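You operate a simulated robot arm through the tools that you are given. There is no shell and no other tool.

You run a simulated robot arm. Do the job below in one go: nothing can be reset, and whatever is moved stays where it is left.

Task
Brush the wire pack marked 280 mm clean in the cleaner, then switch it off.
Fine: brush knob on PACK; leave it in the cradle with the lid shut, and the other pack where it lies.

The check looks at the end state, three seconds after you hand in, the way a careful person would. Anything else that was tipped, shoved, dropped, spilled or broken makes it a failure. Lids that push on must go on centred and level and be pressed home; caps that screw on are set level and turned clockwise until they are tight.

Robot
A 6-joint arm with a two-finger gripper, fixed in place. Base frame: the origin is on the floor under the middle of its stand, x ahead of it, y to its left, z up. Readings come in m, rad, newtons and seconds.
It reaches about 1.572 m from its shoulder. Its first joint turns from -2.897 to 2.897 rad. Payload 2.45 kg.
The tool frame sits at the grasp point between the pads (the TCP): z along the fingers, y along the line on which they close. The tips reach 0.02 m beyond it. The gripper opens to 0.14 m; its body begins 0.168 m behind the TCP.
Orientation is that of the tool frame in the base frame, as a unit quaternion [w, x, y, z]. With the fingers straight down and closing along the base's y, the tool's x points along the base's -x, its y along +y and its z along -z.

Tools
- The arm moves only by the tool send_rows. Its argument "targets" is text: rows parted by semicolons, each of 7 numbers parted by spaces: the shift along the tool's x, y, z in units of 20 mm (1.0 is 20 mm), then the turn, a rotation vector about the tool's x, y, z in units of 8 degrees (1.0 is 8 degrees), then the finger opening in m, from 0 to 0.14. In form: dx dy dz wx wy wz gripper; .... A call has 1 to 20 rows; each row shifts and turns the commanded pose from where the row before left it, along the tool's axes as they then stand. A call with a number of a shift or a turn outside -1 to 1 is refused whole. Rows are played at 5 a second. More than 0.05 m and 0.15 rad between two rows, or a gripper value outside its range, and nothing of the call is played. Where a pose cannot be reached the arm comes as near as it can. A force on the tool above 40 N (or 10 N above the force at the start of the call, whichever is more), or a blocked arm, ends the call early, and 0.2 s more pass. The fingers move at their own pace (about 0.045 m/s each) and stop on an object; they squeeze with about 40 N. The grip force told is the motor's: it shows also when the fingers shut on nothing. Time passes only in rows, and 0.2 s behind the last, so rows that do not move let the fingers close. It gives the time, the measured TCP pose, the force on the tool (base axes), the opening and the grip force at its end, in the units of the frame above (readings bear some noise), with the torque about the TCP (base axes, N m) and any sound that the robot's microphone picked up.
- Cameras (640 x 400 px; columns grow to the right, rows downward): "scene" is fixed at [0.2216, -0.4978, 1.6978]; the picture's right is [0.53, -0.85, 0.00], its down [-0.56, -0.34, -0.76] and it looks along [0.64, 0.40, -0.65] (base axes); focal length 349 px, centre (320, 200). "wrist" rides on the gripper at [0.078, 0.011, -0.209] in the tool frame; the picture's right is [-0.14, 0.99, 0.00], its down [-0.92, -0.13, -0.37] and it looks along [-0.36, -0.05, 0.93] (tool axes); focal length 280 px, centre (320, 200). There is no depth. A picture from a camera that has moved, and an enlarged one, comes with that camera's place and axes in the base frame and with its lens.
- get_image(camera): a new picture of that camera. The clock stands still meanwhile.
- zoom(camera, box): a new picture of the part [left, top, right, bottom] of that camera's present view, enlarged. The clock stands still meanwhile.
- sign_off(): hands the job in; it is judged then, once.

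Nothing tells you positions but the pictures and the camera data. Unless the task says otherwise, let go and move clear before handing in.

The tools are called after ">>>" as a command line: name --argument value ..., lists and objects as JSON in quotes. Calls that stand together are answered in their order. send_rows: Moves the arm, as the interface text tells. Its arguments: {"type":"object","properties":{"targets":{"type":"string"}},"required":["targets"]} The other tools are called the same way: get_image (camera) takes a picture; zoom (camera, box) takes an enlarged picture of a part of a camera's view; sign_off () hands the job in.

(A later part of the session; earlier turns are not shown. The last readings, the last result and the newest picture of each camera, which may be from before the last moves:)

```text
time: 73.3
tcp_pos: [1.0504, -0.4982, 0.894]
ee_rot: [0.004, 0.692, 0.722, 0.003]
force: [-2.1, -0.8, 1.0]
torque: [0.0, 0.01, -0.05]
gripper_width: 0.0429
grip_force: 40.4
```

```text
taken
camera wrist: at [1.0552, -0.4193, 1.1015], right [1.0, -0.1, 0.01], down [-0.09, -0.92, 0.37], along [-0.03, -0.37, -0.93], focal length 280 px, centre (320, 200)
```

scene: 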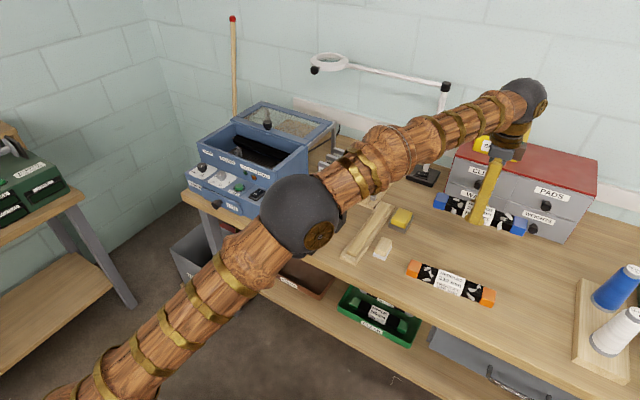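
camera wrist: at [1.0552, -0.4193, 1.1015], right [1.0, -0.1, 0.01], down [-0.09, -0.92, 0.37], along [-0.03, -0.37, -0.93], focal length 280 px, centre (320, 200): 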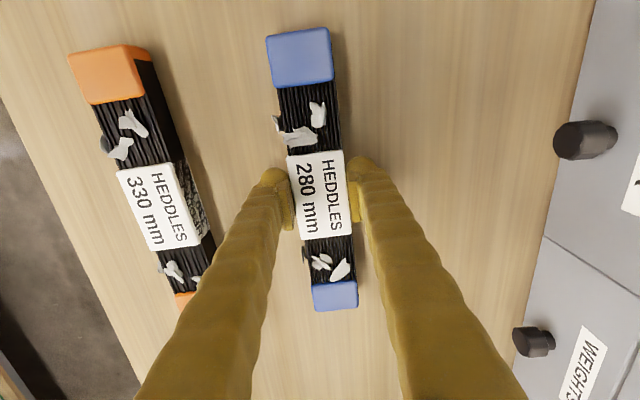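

Gripped again at full width with the pack's lower 12 mm free below the tips. I'll carry it along the same safe path to the cleaner.

>>> send_rows --targets "0 0 -0.3 0 0 0 0.03; 0 0 -0.5 0 0 0 0.03; 0 0 -1 0 0 0 0.03; 0 0 -1 0 0 0 0.03; 0 0 -1 0 0 0 0.03; 0 0 -1 0 0 0 0.03; 0 0 -1 0 0 0 0.03; 0 0 -1 0 0 0 0.03; 0 0 -0.9 0 0 0 0.03; 0.6 -0.3 -0.2 0 0 0 0.03; 0.98 -0.3 -0.2 0 0 0 0.03; 0.98 -0.3 -0.2 0 0 0 0.03; 0.98 -0.2 -0.2 0 0 0 0.03; 0.98 -0.2 -0.2 0 0 0 0.03; 0.98 -0.2 -0.2 0 0 0 0.03; 0.98 -0.2 -0.2 0 0 0 0.03; 0.98 -0.2 -0.2 0 0 0 0.03; 0.98 -0.2 -0.2 0 0 0 0.03; 0.98 -0.2 -0.2 0 0 0 0.03; 0.98 -0.2 -0.2 0 0 0 0.03"

>>> send_rows --targets "0.98 -0.2 -0.2 0 0 0 0.03; 0.98 -0.2 -0.2 0 0 0 0.03; 0.98 -0.2 -0.2 0 0 0 0.03; 0.98 -0.2 -0.2 0 0 0 0.03; 0.98 -0.2 -0.2 0 0 0 0.03; 0.98 -0.2 -0.2 0 0 0 0.03; 0.98 -0.2 -0.2 0 0 0 0.03; 0.98 -0.2 -0.2 0 0 0 0.03; 0.98 -0.2 -0.2 0 0 0 0.03; 0.98 -0.2 -0.2 0 0 0 0.03; 0.98 -0.2 -0.2 0 0 0 0.03; 0.98 -0.2 -0.2 0 0 0 0.03; 0.98 -0.2 -0.2 0 0 0 0.03; 0.98 -0.2 -0.2 0 0 0 0.03; 0.98 -0.2 0 0 0 0 0.03; 0.98 -0.2 0 0 0 0 0.03; 0.98 -0.2 0 0 0 0 0.03; 0.98 -0.1 0 0 0 0 0.03; 0 0 0 0 0 0 0.03"

>>> get_image --camera "wrist"

>>> get_image --camera "scene"

```text
time: 77.5
tcp_pos: [0.9898, -0.2921, 1.0895]
ee_rot: [0.004, 0.692, 0.721, 0.002]
force: [0.3, 0.5, -3.7]
torque: [0.04, 0.05, 0.01]
gripper_width: 0.0428
grip_force: 40.0
```

```text
time: 81.5
tcp_pos: [0.9039, 0.0586, 1.143]
ee_rot: [0.005, 0.692, 0.722, 0.002]
force: [-1.1, 0.6, -4.5]
torque: [0.03, 0.01, 0.0]
gripper_width: 0.0426
grip_force: 40.2
```

```text
taken
camera wrist: at [0.9082, 0.1373, 1.3514], right [1.0, -0.1, 0.01], down [-0.09, -0.92, 0.37], along [-0.03, -0.37, -0.93], focal length 280 px, centre (320, 200)
```

wrist: 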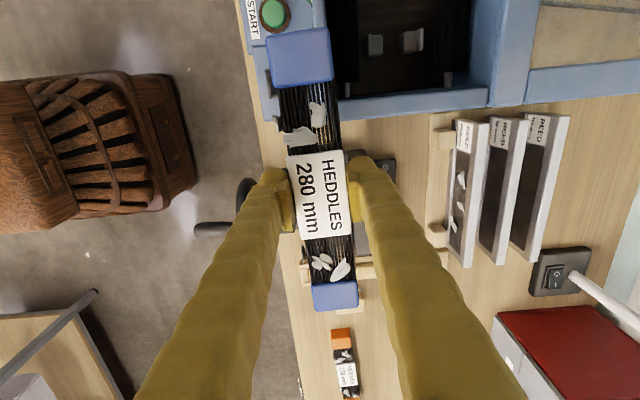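

```text
taken
```

scene: 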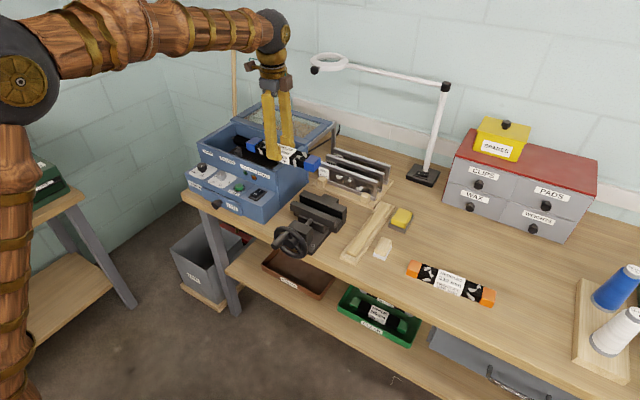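

I'll square the pack to the cleaner (−2.4° yaw) and move above the cradle centre at about (1.005, 0.2795).

>>> send_rows --targets "0 0 0 0 0 0.3 0.03; 1 0 0 0 0 0 0.03; 1 0 0 0 0 0 0.03; 1 0 0 0 0 0 0.03; 1 0 0 0 0 0 0.03; 1 0 0 0 0 0 0.03; 1 0.5 0 0 0 0 0.03; 1 0.75 0 0 0 0 0.03; 1 0.75 0 0 0 0 0.03; 1 0.75 0 0 0 0 0.03; 1 0.75 0 0 0 0 0.03; 1 0.75 0 0 0 0 0.03; 0.05 0.8 0 0 0 0 0.03; 0 0 0 0 0 0 0.03"

>>> get_image --camera "wrist"

>>> zoom --camera "scene" --box '[190, 70, 350, 200]'

```text
time: 84.5
tcp_pos: [1.0047, 0.2785, 1.1439]
ee_rot: [0.006, 0.707, 0.707, 0.003]
force: [0.0, 0.4, -2.2]
torque: [0.01, -0.01, -0.05]
gripper_width: 0.0428
grip_force: 40.1
```

```text
taken
camera wrist: at [1.0132, 0.3574, 1.3516], right [0.99, -0.14, 0.01], down [-0.13, -0.92, 0.37], along [-0.04, -0.37, -0.93], focal length 280 px, centre (320, 200)
```

wrist: 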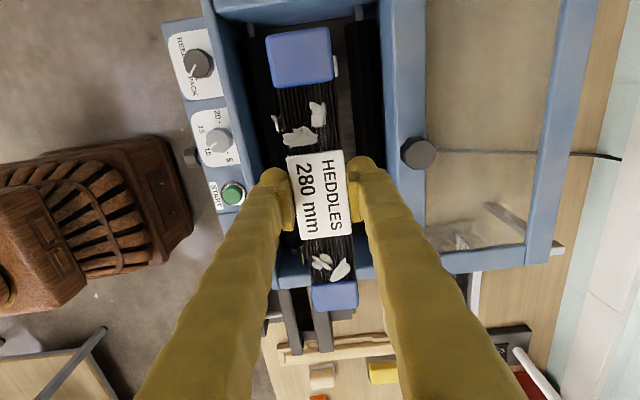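

```text
3.08 times, centred on (270, 135) of scene
camera zoom: at [0.2216, -0.4978, 1.6978], right [0.53, -0.85, 0.0], down [-0.56, -0.34, -0.76], along [0.64, 0.4, -0.65], focal length 1073 px, centre (474, 400)
```

zoom: 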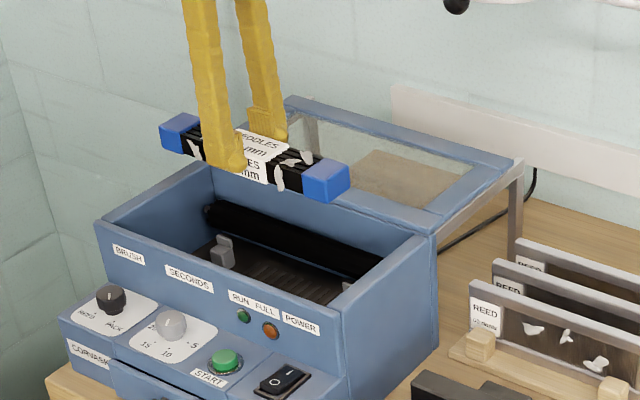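

>>> zoom --camera "wrist" --box '[220, 0, 420, 125]'

>>> zoom --camera "wrist" --box '[240, 200, 420, 320]'

```text
3.20 times, centred on (320, 62) of wrist
camera zoom: at [1.0132, 0.3574, 1.3516], right [0.99, -0.14, 0.01], down [-0.13, -0.92, 0.37], along [-0.04, -0.37, -0.93], focal length 897 px, centre (320, 640)
```

zoom: 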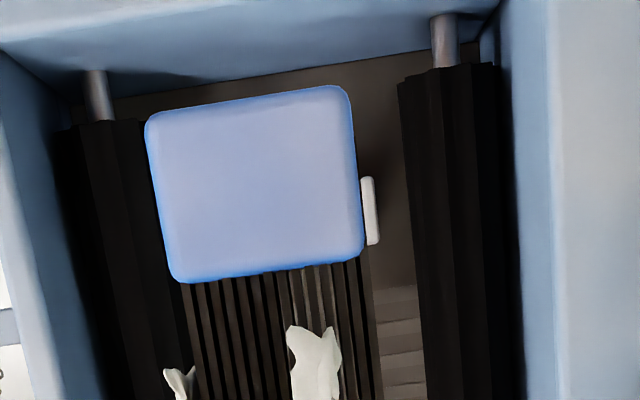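

```text
3.33 times, centred on (330, 260) of wrist
camera zoom: at [1.0132, 0.3574, 1.3516], right [0.99, -0.14, 0.01], down [-0.13, -0.92, 0.37], along [-0.04, -0.37, -0.93], focal length 935 px, centre (287, 0)
```

zoom: 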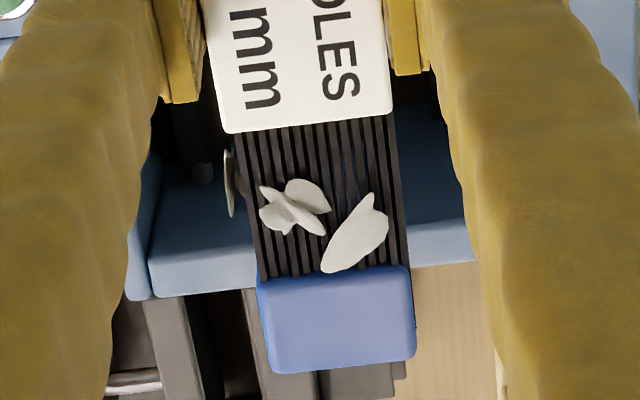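

From this straight-down view the back lips are at x≈1.041 and the roller pins at 0.9455 and 1.0755, so the true cradle centre is x≈1.010. I'll shift +5.5 mm in x and 2 mm in y, then descend to z≈1.05 and re-check.

>>> send_rows --targets "0.1 0.275 0 0 0 0 0.03; 0 0 0.8 0 0 0 0.03; 0 0 0.8 0 0 0 0.03; 0 0 0.8 0 0 0 0.03; 0 0 0.8 0 0 0 0.03; 0 0 0.8 0 0 0 0.03; 0 0 0.7 0 0 0 0.03; 0 0 0 0 0 0 0.03"

>>> get_image --camera "wrist"

>>> zoom --camera "wrist" --box '[220, 0, 420, 125]'

>>> zoom --camera "wrist" --box '[240, 220, 420, 340]'

>>> zoom --camera "scene" --box '[210, 90, 330, 190]'

```text
time: 86.3
tcp_pos: [1.0122, 0.2811, 1.0478]
ee_rot: [0.004, 0.707, 0.707, 0.002]
force: [0.3, 0.2, -3.5]
torque: [0.03, 0.0, 0.02]
gripper_width: 0.043
grip_force: 40.3
```

```text
taken
camera wrist: at [1.0191, 0.36, 1.2567], right [0.99, -0.14, 0.01], down [-0.13, -0.92, 0.37], along [-0.04, -0.37, -0.93], focal length 280 px, centre (320, 200)
```

wrist: 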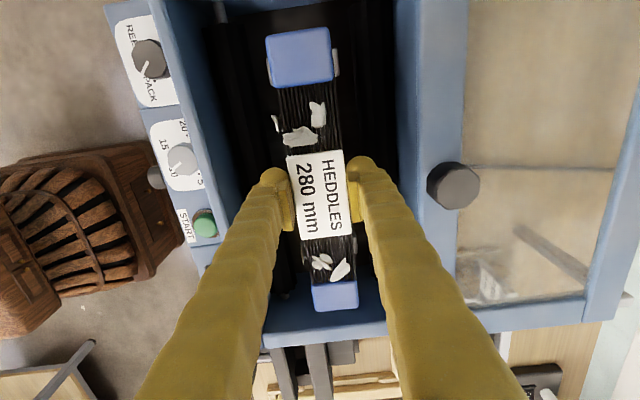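

```text
3.20 times, centred on (320, 62) of wrist
camera zoom: at [1.0191, 0.36, 1.2567], right [0.99, -0.14, 0.01], down [-0.13, -0.92, 0.37], along [-0.04, -0.37, -0.93], focal length 897 px, centre (320, 640)
```

zoom: 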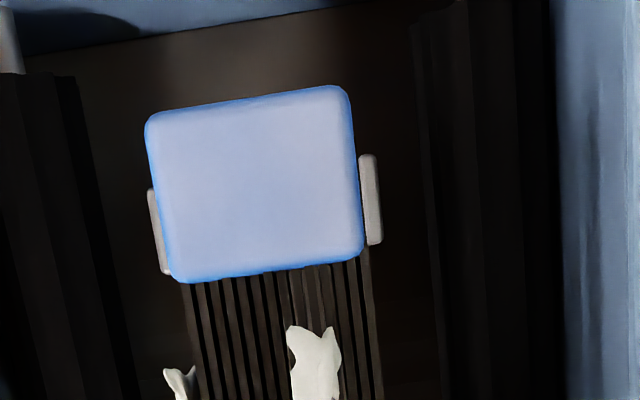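

```text
3.33 times, centred on (330, 280) of wrist
camera zoom: at [1.0191, 0.36, 1.2567], right [0.99, -0.14, 0.01], down [-0.13, -0.92, 0.37], along [-0.04, -0.37, -0.93], focal length 935 px, centre (287, -67)
```

zoom: 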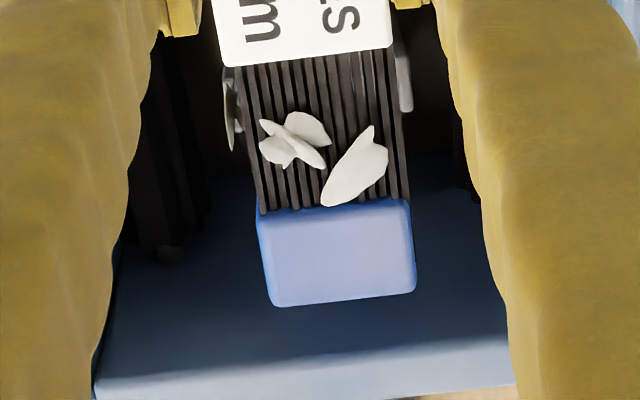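

```text
4.00 times, centred on (270, 140) of scene
camera zoom: at [0.2216, -0.4978, 1.6978], right [0.53, -0.85, 0.0], down [-0.56, -0.34, -0.76], along [0.64, 0.4, -0.65], focal length 1395 px, centre (520, 440)
```

zoom: 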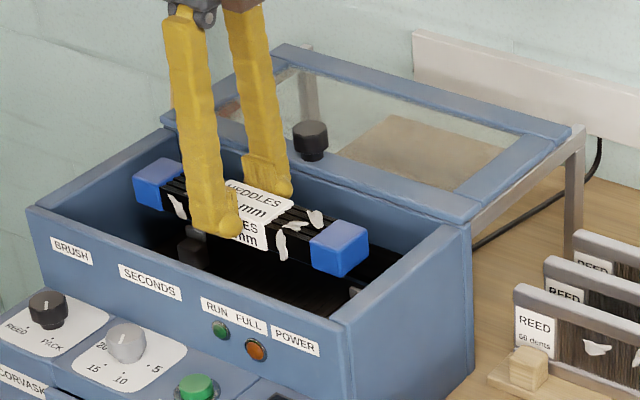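

The pack is between the lips; block centre reads 1.010 against lip centre 1.008, so I shift −2 mm in x. Then I descend slowly to TCP z≈0.99, watching the force.

>>> send_rows --targets "0.02 -0.11 0 0 0 0 0.03; 0 0 0.6 0 0 0 0.03; 0 0 0.6 0 0 0 0.03; 0 0 0.6 0 0 0 0.03; 0 0 0.4 0 0 0 0.03; 0 0 0.2 0 0 0 0.03; 0 0 0 0 0 0 0.03"

>>> get_image --camera "wrist"

>>> zoom --camera "wrist" --box '[220, 0, 420, 125]'

>>> zoom --camera "scene" --box '[220, 100, 320, 180]'

```text
time: 87.9
tcp_pos: [1.0105, 0.2816, 1.0013]
ee_rot: [0.006, 0.706, 0.708, 0.003]
force: [0.1, 0.0, -4.3]
torque: [0.04, -0.01, -0.01]
gripper_width: 0.0429
grip_force: 39.5
```

```text
taken
camera wrist: at [1.0175, 0.3596, 1.2096], right [0.99, -0.14, 0.01], down [-0.13, -0.92, 0.37], along [-0.04, -0.37, -0.93], focal length 280 px, centre (320, 200)
```

wrist: 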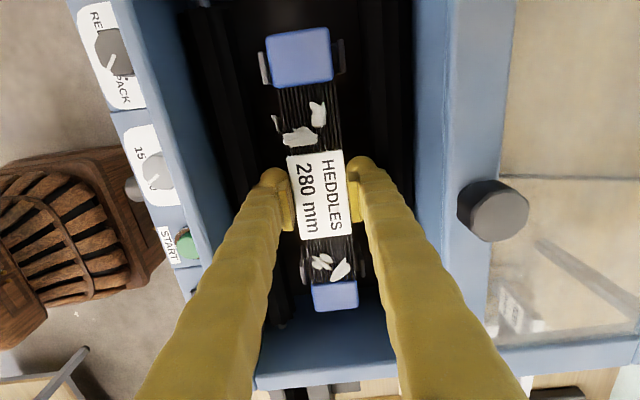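

```text
3.20 times, centred on (320, 62) of wrist
camera zoom: at [1.0175, 0.3596, 1.2096], right [0.99, -0.14, 0.01], down [-0.13, -0.92, 0.37], along [-0.04, -0.37, -0.93], focal length 897 px, centre (320, 640)
```

zoom: 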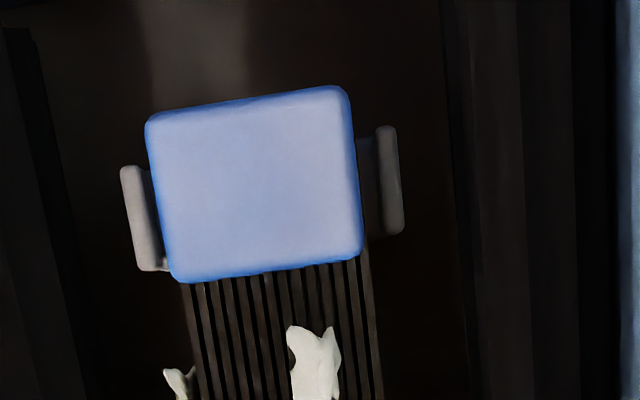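

```text
5.00 times, centred on (270, 140) of scene
camera zoom: at [0.2216, -0.4978, 1.6978], right [0.53, -0.85, 0.0], down [-0.56, -0.34, -0.76], along [0.64, 0.4, -0.65], focal length 1743 px, centre (570, 500)
```

zoom: 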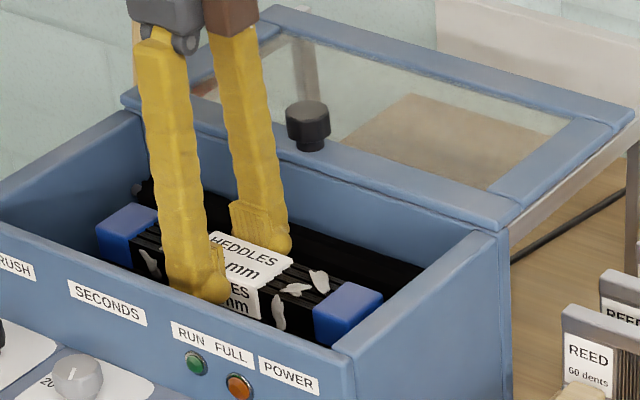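

Block and lips now agree within about 1 mm in x and y. Lowering the last bit in small steps.

>>> send_rows --targets "0 0 0.2 0 0 0 0.03; 0 0 0.2 0 0 0 0.03; 0 0 0.15 0 0 0 0.03; 0 0 0 0 0 0 0.03"

>>> zoom --camera "wrist" --box '[220, 0, 420, 125]'

>>> zoom --camera "scene" --box '[220, 100, 320, 180]'

```text
time: 88.9
tcp_pos: [1.0095, 0.2813, 0.9909]
ee_rot: [0.005, 0.707, 0.708, 0.002]
force: [0.1, -1.1, -4.5]
torque: [0.03, -0.03, 0.02]
gripper_width: 0.043
grip_force: 40.2
```

```text
3.20 times, centred on (320, 62) of wrist
camera zoom: at [1.0173, 0.3593, 1.1987], right [0.99, -0.14, 0.01], down [-0.13, -0.92, 0.37], along [-0.04, -0.37, -0.93], focal length 897 px, centre (320, 640)
```

zoom: 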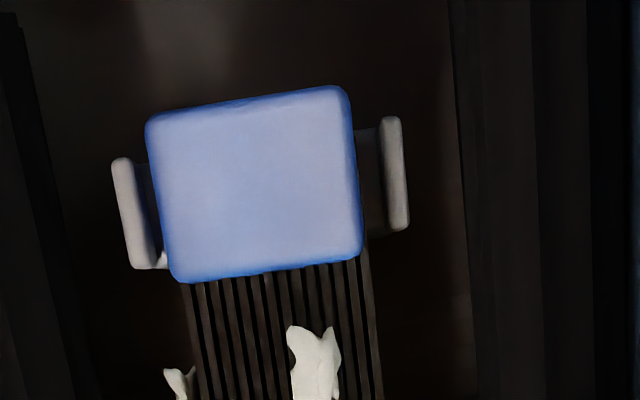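

```text
5.00 times, centred on (270, 140) of scene
camera zoom: at [0.2216, -0.4978, 1.6978], right [0.53, -0.85, 0.0], down [-0.56, -0.34, -0.76], along [0.64, 0.4, -0.65], focal length 1743 px, centre (570, 500)
```

zoom: 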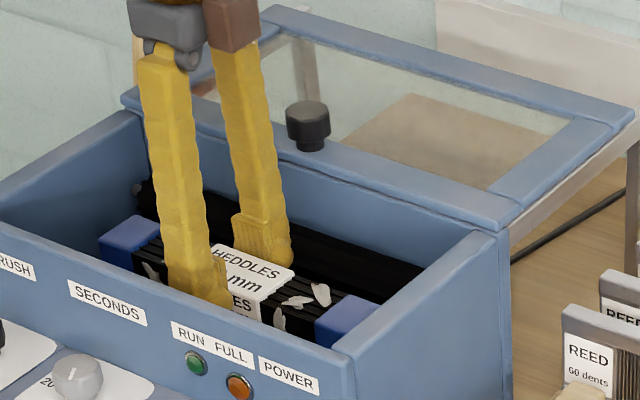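

>>> send_rows --targets "0 0.03 0.1 0 0 0 0.03; 0 0 0.1 0 0 0 0.03; 0 0 0 0 0 0 0.03"

```text
time: 89.7
tcp_pos: [1.0108, 0.2805, 0.9869]
ee_rot: [0.005, 0.707, 0.707, 0.002]
force: [-4.2, -3.7, 12.1]
torque: [-0.2, 0.48, -0.02]
gripper_width: 0.0429
grip_force: 40.4
```

Contact: the force turned upward by ~16 N, so the pack has met the cradle seats (bottom ≈0.955). I'll relieve a millimetre and open only slightly so the fingers don't touch the rollers.

>>> send_rows --targets "0 0 -0.05 0 0 0 0.043; 0 0 0 0 0 0 0.0445; 0 0 0 0 0 0 0.046; 0 0 0 0 0 0 0.046; 0 0 0 0 0 0 0.046"

>>> zoom --camera "wrist" --box '[220, 0, 420, 125]'

>>> get_image --camera "wrist"

>>> zoom --camera "scene" --box '[220, 100, 320, 180]'

```text
time: 90.9
tcp_pos: [1.01, 0.2817, 0.9878]
ee_rot: [0.003, 0.707, 0.707, 0.002]
force: [-6.3, 3.8, -1.4]
torque: [0.07, 0.16, 0.09]
gripper_width: 0.0436
grip_force: 0.0
```

```text
3.20 times, centred on (320, 62) of wrist
camera zoom: at [1.0178, 0.3598, 1.1955], right [0.99, -0.14, 0.01], down [-0.13, -0.92, 0.37], along [-0.04, -0.37, -0.93], focal length 897 px, centre (320, 640)
```

zoom: 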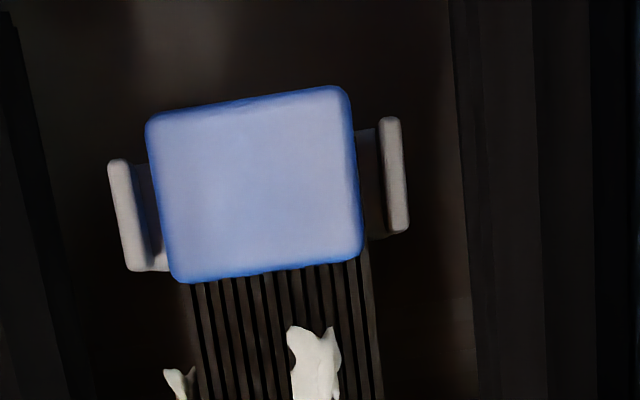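

```text
taken
camera wrist: at [1.0178, 0.3598, 1.1955], right [0.99, -0.14, 0.01], down [-0.13, -0.92, 0.37], along [-0.04, -0.37, -0.93], focal length 280 px, centre (320, 200)
```

wrist: 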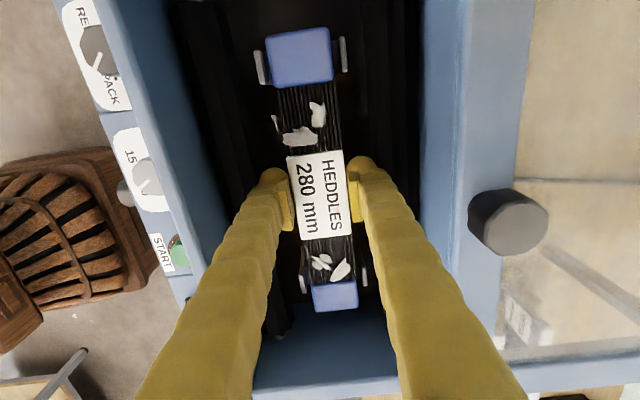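

```text
5.00 times, centred on (270, 140) of scene
camera zoom: at [0.2216, -0.4978, 1.6978], right [0.53, -0.85, 0.0], down [-0.56, -0.34, -0.76], along [0.64, 0.4, -0.65], focal length 1743 px, centre (570, 500)
```

zoom: 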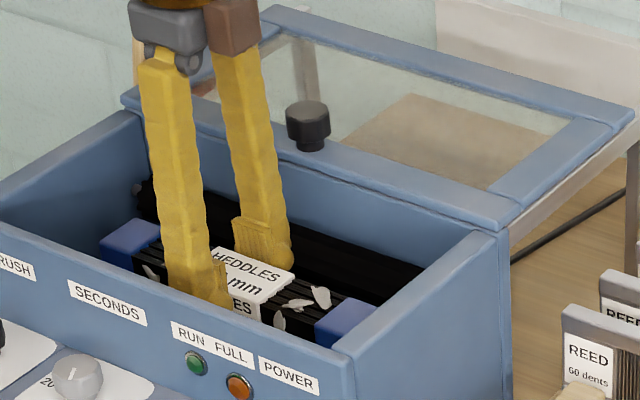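

The fingers only opened to 43.6 mm because they're touching the rollers, as I feared; the pack seems nearly on its seats. I'll rise a few millimetres while opening gently so the pads come free.

>>> send_rows --targets "0 0 -0.1 0 0 0 0.046; 0 0 -0.1 0 0 0 0.046; 0 0 -0.1 0 0 0 0.047; 0 0 0 0 0 0 0.048"

>>> zoom --camera "wrist" --box '[220, 0, 420, 125]'

>>> zoom --camera "wrist" --box '[230, 130, 410, 330]'

>>> zoom --camera "scene" --box '[220, 100, 320, 180]'

```text
time: 91.9
tcp_pos: [1.0121, 0.2809, 0.9936]
ee_rot: [0.005, 0.707, 0.707, 0.002]
force: [-0.4, 0.1, 0.0]
torque: [0.01, 0.02, -0.04]
gripper_width: 0.0479
grip_force: 0.0
```

```text
3.20 times, centred on (320, 62) of wrist
camera zoom: at [1.0185, 0.3601, 1.2021], right [0.99, -0.14, 0.01], down [-0.13, -0.92, 0.37], along [-0.04, -0.37, -0.93], focal length 897 px, centre (320, 640)
```

zoom: 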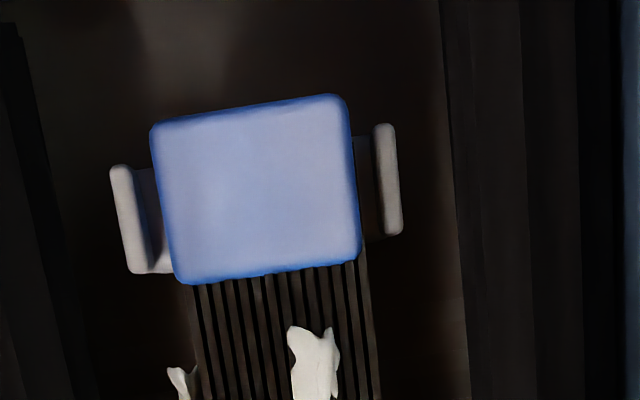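

```text
2.00 times, centred on (320, 230) of wrist
camera zoom: at [1.0185, 0.3601, 1.2021], right [0.99, -0.14, 0.01], down [-0.13, -0.92, 0.37], along [-0.04, -0.37, -0.93], focal length 561 px, centre (320, 140)
```

zoom: 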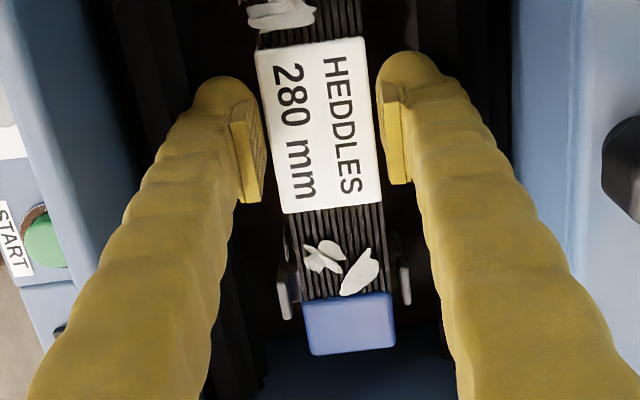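

```text
5.00 times, centred on (270, 140) of scene
camera zoom: at [0.2216, -0.4978, 1.6978], right [0.53, -0.85, 0.0], down [-0.56, -0.34, -0.76], along [0.64, 0.4, -0.65], focal length 1743 px, centre (570, 500)
```

zoom: 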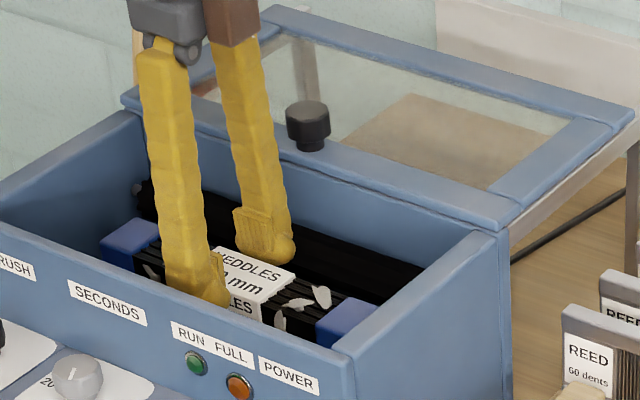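

The pads are free and the pack rests in the cradle between the lips. Lifting straight out.

>>> send_rows --targets "0 0 -0.3 0 0 0 0.048; 0 0 -0.5 0 0 0 0.048; 0 0 -1 0 0 0 0.05; 0 0 -1 0 0 0 0.055; 0 0 -1 0 0 0 0.06; 0 0 -1 0 0 0 0.06; 0 0 -1 0 0 0 0.06; 0 0 -1 0 0 0 0.06; 0 0 -1 0 0 0 0.06"

>>> get_image --camera "wrist"

>>> zoom --camera "scene" --box '[220, 100, 320, 180]'

>>> zoom --camera "wrist" --box '[220, 0, 420, 160]'

```text
time: 93.9
tcp_pos: [1.0097, 0.282, 1.1501]
ee_rot: [0.005, 0.707, 0.708, 0.003]
force: [0.2, -0.1, -0.1]
torque: [-0.01, -0.01, -0.01]
gripper_width: 0.0599
grip_force: 0.1
```

```text
taken
camera wrist: at [1.0167, 0.3609, 1.3578], right [0.99, -0.14, 0.01], down [-0.13, -0.92, 0.37], along [-0.04, -0.37, -0.93], focal length 280 px, centre (320, 200)
```

wrist: 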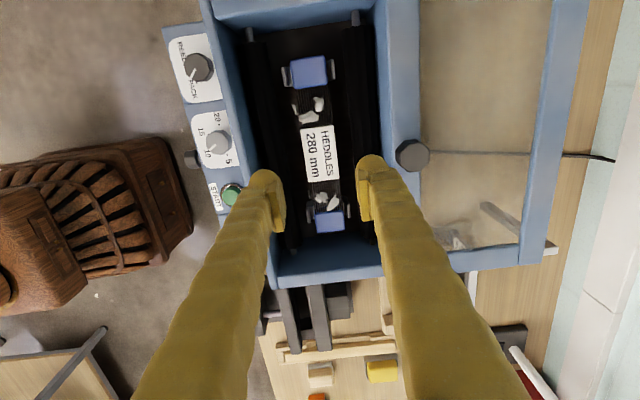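

```text
5.00 times, centred on (270, 140) of scene
camera zoom: at [0.2216, -0.4978, 1.6978], right [0.53, -0.85, 0.0], down [-0.56, -0.34, -0.76], along [0.64, 0.4, -0.65], focal length 1743 px, centre (570, 500)
```

zoom: 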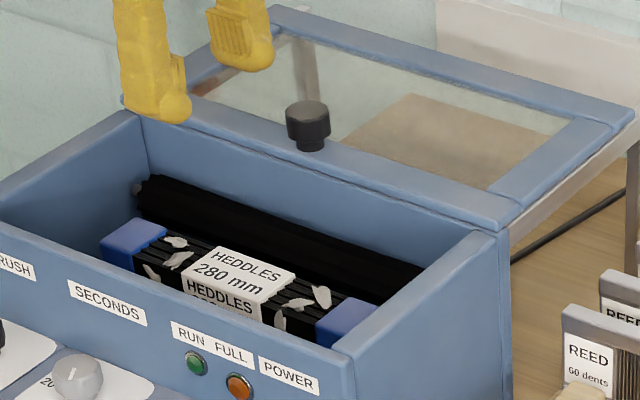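

```text
2.50 times, centred on (320, 80) of wrist
camera zoom: at [1.0167, 0.3609, 1.3578], right [0.99, -0.14, 0.01], down [-0.13, -0.92, 0.37], along [-0.04, -0.37, -0.93], focal length 701 px, centre (320, 500)
```

zoom: 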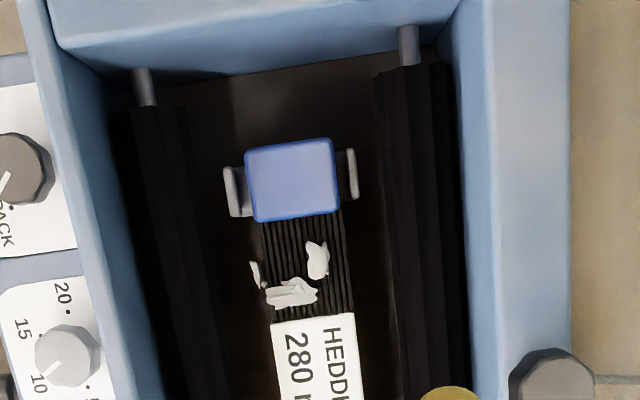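

The pack is seated. Now for the lid: I'll move above its knob, near (1.107, 0.281), fingers closing along x so one finger sits behind the knob.

>>> send_rows --targets "0 0.8 0.25 0 0 0 0.07; 0 0.8 0.25 0 0 0 0.07; 0 0.8 0.25 0 0 0 0.07; 0 0.8 0.25 0 0 0 0.07; 0 0.8 0.25 0 0 0 0.07; 0 0.8 0.25 0 0 0 0.07; 0 0 0 0 0 0 0.07"

>>> get_image --camera "wrist"

>>> zoom --camera "wrist" --box '[250, 90, 390, 230]'

>>> zoom --camera "scene" --box '[210, 70, 350, 180]'

```text
time: 95.5
tcp_pos: [1.1052, 0.2816, 1.1187]
ee_rot: [0.005, 0.707, 0.707, 0.002]
force: [0.0, -0.2, -0.7]
torque: [0.04, -0.02, -0.01]
gripper_width: 0.0701
grip_force: 0.0
```

```text
taken
camera wrist: at [1.1118, 0.3607, 1.3279], right [0.99, -0.14, 0.01], down [-0.13, -0.92, 0.37], along [-0.04, -0.37, -0.93], focal length 280 px, centre (320, 200)
```

wrist: 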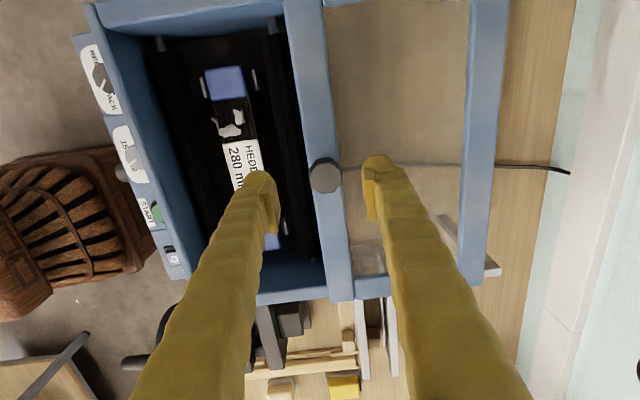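

```text
2.86 times, centred on (320, 160) of wrist
camera zoom: at [1.1118, 0.3607, 1.3279], right [0.99, -0.14, 0.01], down [-0.13, -0.92, 0.37], along [-0.04, -0.37, -0.93], focal length 801 px, centre (320, 314)
```

zoom: 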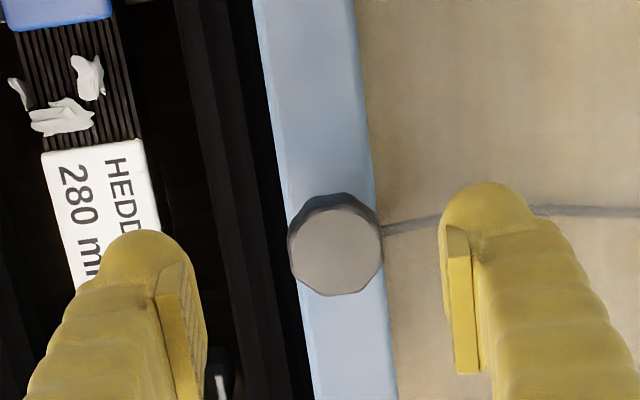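

```text
3.64 times, centred on (280, 125) of scene
camera zoom: at [0.2216, -0.4978, 1.6978], right [0.53, -0.85, 0.0], down [-0.56, -0.34, -0.76], along [0.64, 0.4, -0.65], focal length 1268 px, centre (466, 473)
```

zoom: 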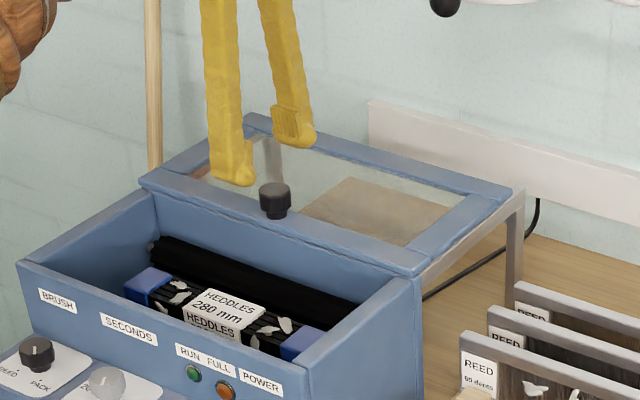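

The lid knob is at about (1.109, 0.2815), 31 mm across, its top near 1.07. I'll lower to TCP z≈1.073 and close on it.

>>> send_rows --targets "0 0.19 0.5 0 0 0 0.07; 0 0 0.6 0 0 0 0.07; 0 0 0.6 0 0 0 0.07; 0 0 0.4 0 0 0 0.06; 0 0 0.2 0 0 0 0.06; 0 0 0 0 0 0 0.06"

>>> zoom --camera "wrist" --box '[250, 90, 390, 230]'

>>> zoom --camera "scene" --box '[230, 80, 330, 170]'

```text
time: 96.9
tcp_pos: [1.1102, 0.2819, 1.0746]
ee_rot: [0.005, 0.708, 0.707, 0.002]
force: [-1.0, -0.1, -0.3]
torque: [-0.01, -0.01, 0.0]
gripper_width: 0.0599
grip_force: 0.1
```

```text
2.86 times, centred on (320, 160) of wrist
camera zoom: at [1.1176, 0.3603, 1.2821], right [0.99, -0.14, 0.01], down [-0.13, -0.92, 0.37], along [-0.04, -0.37, -0.93], focal length 801 px, centre (320, 314)
```

zoom: 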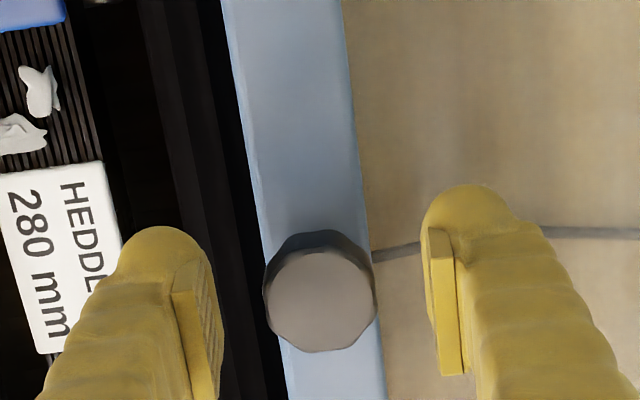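

```text
4.44 times, centred on (280, 125) of scene
camera zoom: at [0.2216, -0.4978, 1.6978], right [0.53, -0.85, 0.0], down [-0.56, -0.34, -0.76], along [0.64, 0.4, -0.65], focal length 1550 px, centre (498, 533)
```

zoom: 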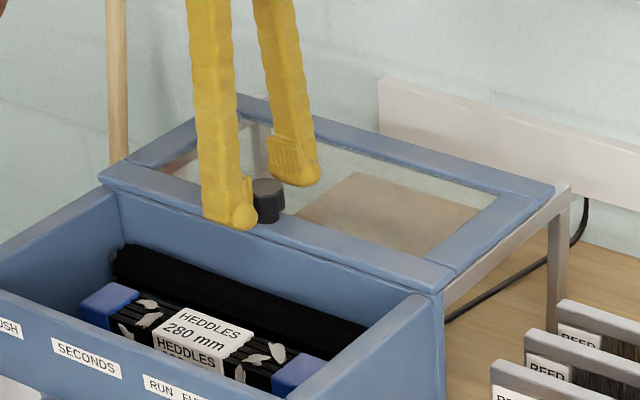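

>>> send_rows --targets "0 0 0.2 0 0 0 0.06; 0 0 0 0 0 0 0.05; 0 0 0 0 0 0 0.04; 0 0 0 0 0 0 0.03; 0 0 0 0 0 0 0.02; 0 0 0 0 0 0 0.02"

```text
time: 98.3
tcp_pos: [1.1093, 0.282, 1.0688]
ee_rot: [0.005, 0.707, 0.707, 0.002]
force: [-0.6, -0.5, -0.9]
torque: [-0.03, 0.05, -0.01]
gripper_width: 0.0316
grip_force: 44.8
```

Knob gripped (31.6 mm). Sliding the lid forward (−x).

>>> send_rows --targets "0 -0.2 0 0 0 0 0.02; 0 -0.4 0 0 0 0 0.02; 0 -0.4 0 0 0 0 0.02; 0 -0.4 0 0 0 0 0.02; 0 -0.4 0 0 0 0 0.02; 0 -0.4 0 0 0 0 0.02; 0 -0.4 0 0 0 0 0.02; 0 -0.4 0 0 0 0 0.02; 0 -0.4 0 0 0 0 0.02; 0 0 0 0 0 0 0.02"

>>> get_image --camera "wrist"

>>> zoom --camera "scene" --box '[190, 70, 350, 200]'

```text
time: 100.5
tcp_pos: [1.0414, 0.2823, 1.0699]
ee_rot: [0.006, 0.707, 0.707, 0.003]
force: [0.3, -2.9, 2.4]
torque: [0.04, 0.01, 0.01]
gripper_width: 0.0316
grip_force: 45.5
```

```text
taken
camera wrist: at [1.0488, 0.3604, 1.2781], right [0.99, -0.14, 0.01], down [-0.13, -0.92, 0.37], along [-0.04, -0.37, -0.93], focal length 280 px, centre (320, 200)
```

wrist: 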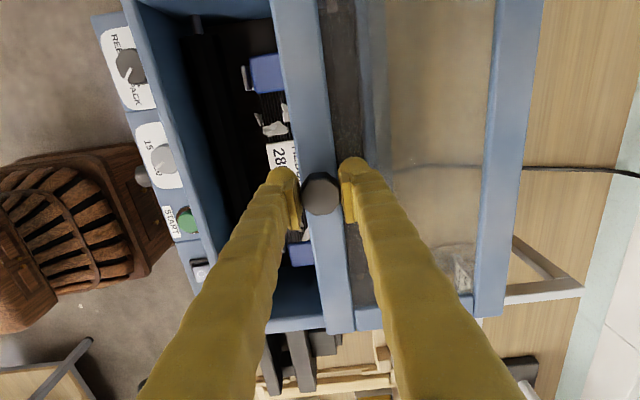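

```text
3.08 times, centred on (270, 135) of scene
camera zoom: at [0.2216, -0.4978, 1.6978], right [0.53, -0.85, 0.0], down [-0.56, -0.34, -0.76], along [0.64, 0.4, -0.65], focal length 1073 px, centre (474, 400)
```

zoom: 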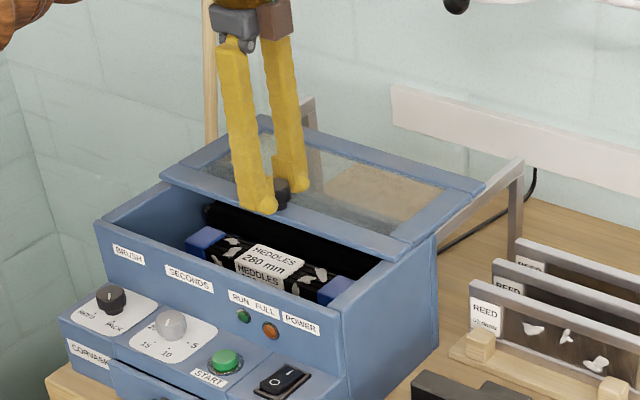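

The lid slides freely. Continuing until it meets its stop.

>>> send_rows --targets "0 -0.4 0 0 0 0 0.02; 0 -0.4 0 0 0 0 0.02; 0 -0.4 0 0 0 0 0.02; 0 -0.4 0 0 0 0 0.02; 0 -0.4 0 0 0 0 0.02; 0 -0.4 0 0 0 0 0.02; 0 -0.4 0 0 0 0 0.02; 0 -0.4 0 0 0 0 0.02; 0 -0.3 0 0 0 0 0.02; 0 -0.3 0 0 0 0 0.02; 0 -0.3 0 0 0 0 0.02; 0 -0.3 0 0 0 0 0.02; 0 -0.2 0 0 0 0 0.02; 0 -0.2 0 0 0 0 0.02"

>>> get_image --camera "wrist"

>>> zoom --camera "scene" --box '[190, 70, 350, 200]'

```text
time: 103.5
tcp_pos: [0.9465, 0.2813, 1.0696]
ee_rot: [0.006, 0.707, 0.707, 0.003]
force: [0.6, 26.2, 29.1]
torque: [0.38, 0.0, 0.05]
gripper_width: 0.0317
grip_force: 45.2
```

```text
taken
camera wrist: at [0.9528, 0.3602, 1.2779], right [0.99, -0.14, 0.01], down [-0.13, -0.92, 0.37], along [-0.04, -0.37, -0.93], focal length 280 px, centre (320, 200)
```

wrist: 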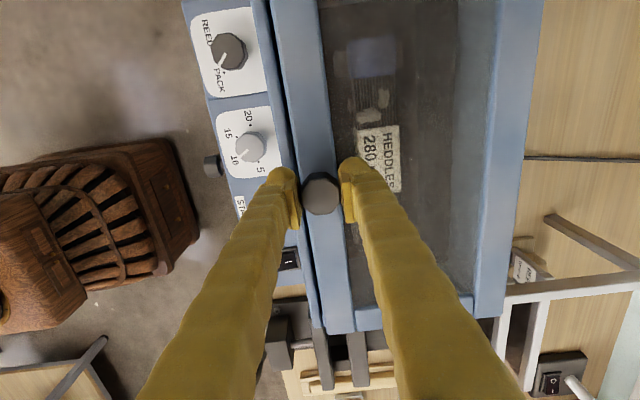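

```text
3.08 times, centred on (270, 135) of scene
camera zoom: at [0.2216, -0.4978, 1.6978], right [0.53, -0.85, 0.0], down [-0.56, -0.34, -0.76], along [0.64, 0.4, -0.65], focal length 1073 px, centre (474, 400)
```

zoom: 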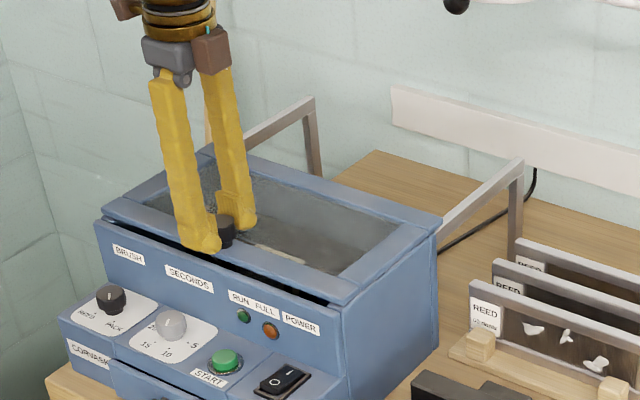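

The lid is nearly shut, with a narrow dark gap left and some side load from drift. I'll relieve the load slightly and keep pulling.

>>> send_rows --targets "0.06 0 -0.07 0 0 0 0.02; 0 -0.15 0 0 0 0 0.02; 0 -0.15 -0.01 0 0 0 0.02; 0 -0.15 0 0 0 0 0.02; 0 -0.15 -0.01 0 0 0 0.02; 0 -0.1 0 0 0 0 0.02; 0 -0.1 0 0 0 0 0.02"

>>> zoom --camera "wrist" --box '[200, 60, 440, 260]'

>>> zoom --camera "scene" --box '[190, 90, 310, 190]'

```text
time: 105.1
tcp_pos: [0.93, 0.2816, 1.0689]
ee_rot: [0.005, 0.707, 0.707, 0.002]
force: [7.9, -11.0, -0.1]
torque: [-0.16, -0.06, 0.0]
gripper_width: 0.0318
grip_force: 45.1
```

```text
2.00 times, centred on (320, 160) of wrist
camera zoom: at [0.9374, 0.3604, 1.2777], right [0.99, -0.14, 0.01], down [-0.13, -0.92, 0.37], along [-0.04, -0.37, -0.93], focal length 561 px, centre (320, 280)
```

zoom: 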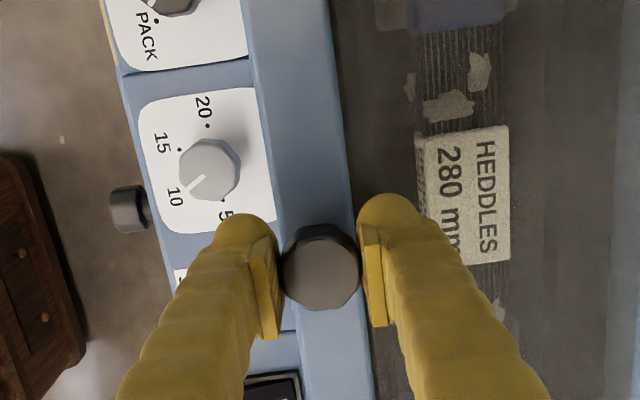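

```text
4.00 times, centred on (250, 140) of scene
camera zoom: at [0.2216, -0.4978, 1.6978], right [0.53, -0.85, 0.0], down [-0.56, -0.34, -0.76], along [0.64, 0.4, -0.65], focal length 1395 px, centre (600, 440)
```

zoom: 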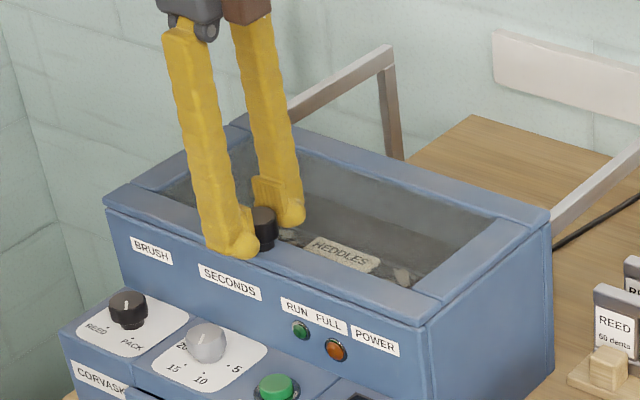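

The gap is gone and a stop force is building. I'll push just a bit more to make sure it's fully home.

>>> send_rows --targets "-0.03 -0.06 0 0 0 0 0.02; 0 -0.06 0 0 0 0 0.02; 0 -0.06 0 0 0 0 0.02; 0 0 0 0 0 0 0.02"

```text
time: 105.7
tcp_pos: [0.9291, 0.2814, 1.07]
ee_rot: [0.006, 0.707, 0.707, 0.004]
force: [8.2, 0.8, -6.9]
torque: [0.05, -0.11, 0.05]
gripper_width: 0.0316
grip_force: 44.6
stopped in row 2: the force on the tool passed its limit at 45 N (the readings are from after the stop); the commanded pose is now the measured one
```

The lid hit its stop (45 N), so it's shut. Releasing the knob and rising.

>>> send_rows --targets "0 0 0 0 0 0 0.05; 0 0 0 0 0 0 0.06; 0 0 0 0 0 0 0.06; 0 0 -0.5 0 0 0 0.06; 0 0 -1 0 0 0 0.06; 0 0 -1 0 0 0 0.06; 0 0 -1 0 0 0 0.06; 0 0 -1 0 0 0 0.06; 0 0 -1 0 0 0 0.06"

>>> get_image --camera "wrist"

>>> zoom --camera "scene" --box '[190, 90, 330, 210]'

```text
time: 107.7
tcp_pos: [0.9281, 0.2813, 1.182]
ee_rot: [0.007, 0.707, 0.707, 0.003]
force: [-1.0, -0.4, -0.4]
torque: [-0.01, -0.02, -0.01]
gripper_width: 0.0601
grip_force: 0.1
```

```text
taken
camera wrist: at [0.9337, 0.3603, 1.3902], right [0.99, -0.14, 0.01], down [-0.13, -0.92, 0.37], along [-0.04, -0.37, -0.93], focal length 280 px, centre (320, 200)
```

wrist: 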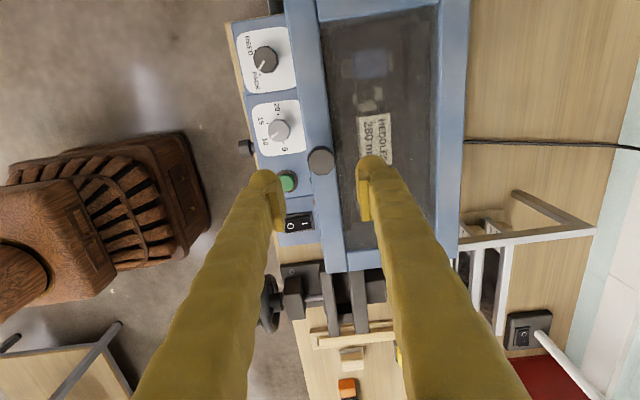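

```text
3.33 times, centred on (260, 150) of scene
camera zoom: at [0.2216, -0.4978, 1.6978], right [0.53, -0.85, 0.0], down [-0.56, -0.34, -0.76], along [0.64, 0.4, -0.65], focal length 1162 px, centre (520, 367)
```

zoom: 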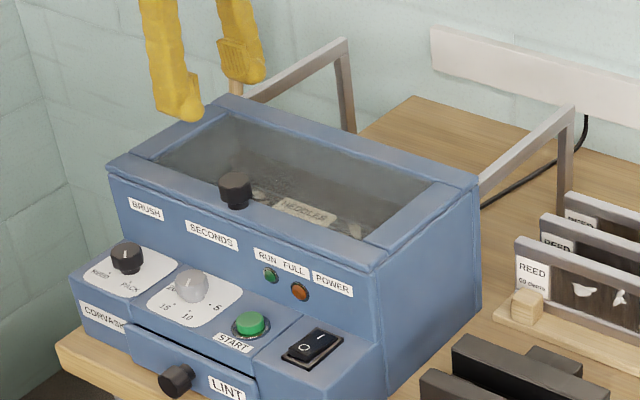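

The lid is shut. Before pressing START I'll check the brush knob's mark and the dial once more.

>>> zoom --camera "wrist" --box '[220, 15, 320, 95]'

>>> zoom --camera "wrist" --box '[240, 80, 340, 240]'

```text
5.00 times, centred on (270, 55) of wrist
camera zoom: at [0.9337, 0.3603, 1.3902], right [0.99, -0.14, 0.01], down [-0.13, -0.92, 0.37], along [-0.04, -0.37, -0.93], focal length 1402 px, centre (570, 925)
```

zoom: 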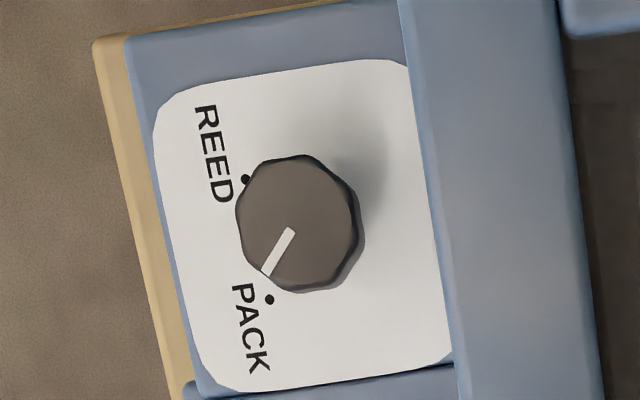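

```text
2.50 times, centred on (290, 160) of wrist
camera zoom: at [0.9337, 0.3603, 1.3902], right [0.99, -0.14, 0.01], down [-0.13, -0.92, 0.37], along [-0.04, -0.37, -0.93], focal length 701 px, centre (395, 300)
```

zoom: 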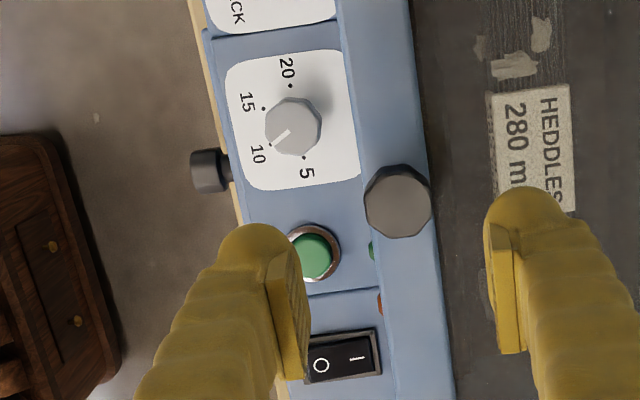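

Brush mark is on PACK, dial on 10. Next I position the rear finger over START near (0.866, 0.222), with the other finger hanging in front of the console.

>>> send_rows --targets "-0.5 -0.84 0 0 0 0 0.05; -0.5 -0.84 0 0 0 0 0.05; -0.5 -0.84 0 0 0 0 0.05; -0.5 -0.84 0 0 0 0 0.05; -0.5 -0.84 0 0 0 0 0.05; -0.43 -0.84 0 0 0 0 0.05; 0 0 1 0 0 0 0.05; 0 0 1 0 0 0 0.05; 0 0 1 0 0 0 0.05; 0 0 1 0 0 0 0.05; 0 0 0 0 0 0 0.05"

>>> get_image --camera "wrist"

>>> zoom --camera "wrist" --box '[260, 80, 440, 230]'

>>> zoom --camera "scene" --box '[180, 90, 300, 220]'

```text
time: 110.1
tcp_pos: [0.8277, 0.2223, 1.0984]
ee_rot: [0.006, 0.707, 0.707, 0.004]
force: [-0.7, 0.4, 0.2]
torque: [0.01, 0.0, 0.0]
gripper_width: 0.05
grip_force: 0.0
```

```text
taken
camera wrist: at [0.8338, 0.3011, 1.3065], right [0.99, -0.14, 0.01], down [-0.13, -0.92, 0.37], along [-0.04, -0.37, -0.93], focal length 280 px, centre (320, 200)
```

wrist: 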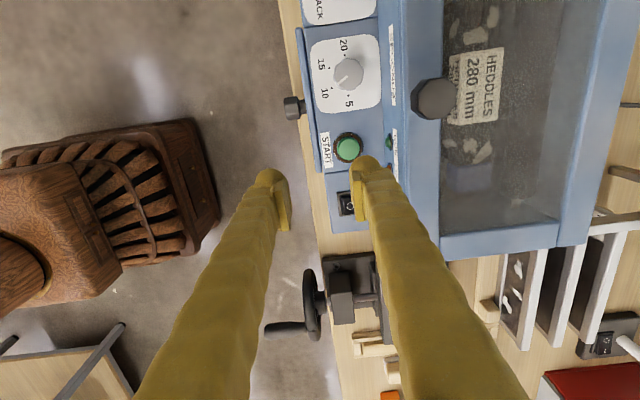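

```text
2.67 times, centred on (350, 155) of wrist
camera zoom: at [0.8338, 0.3011, 1.3065], right [0.99, -0.14, 0.01], down [-0.13, -0.92, 0.37], along [-0.04, -0.37, -0.93], focal length 748 px, centre (240, 320)
```

zoom: 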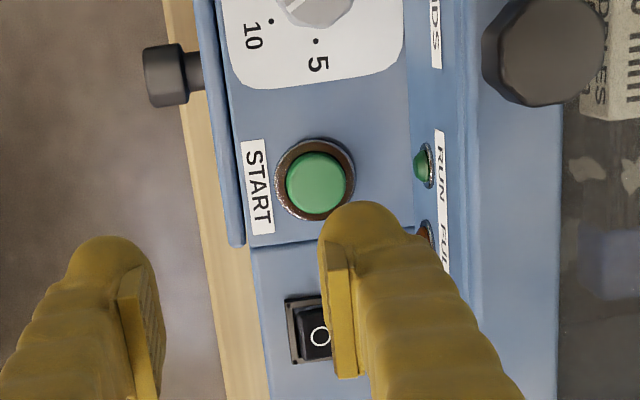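

```text
3.08 times, centred on (240, 155) of scene
camera zoom: at [0.2216, -0.4978, 1.6978], right [0.53, -0.85, 0.0], down [-0.56, -0.34, -0.76], along [0.64, 0.4, -0.65], focal length 1073 px, centre (566, 338)
```

zoom: 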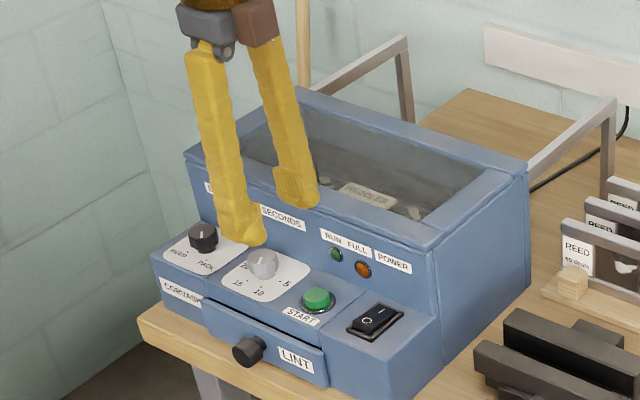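

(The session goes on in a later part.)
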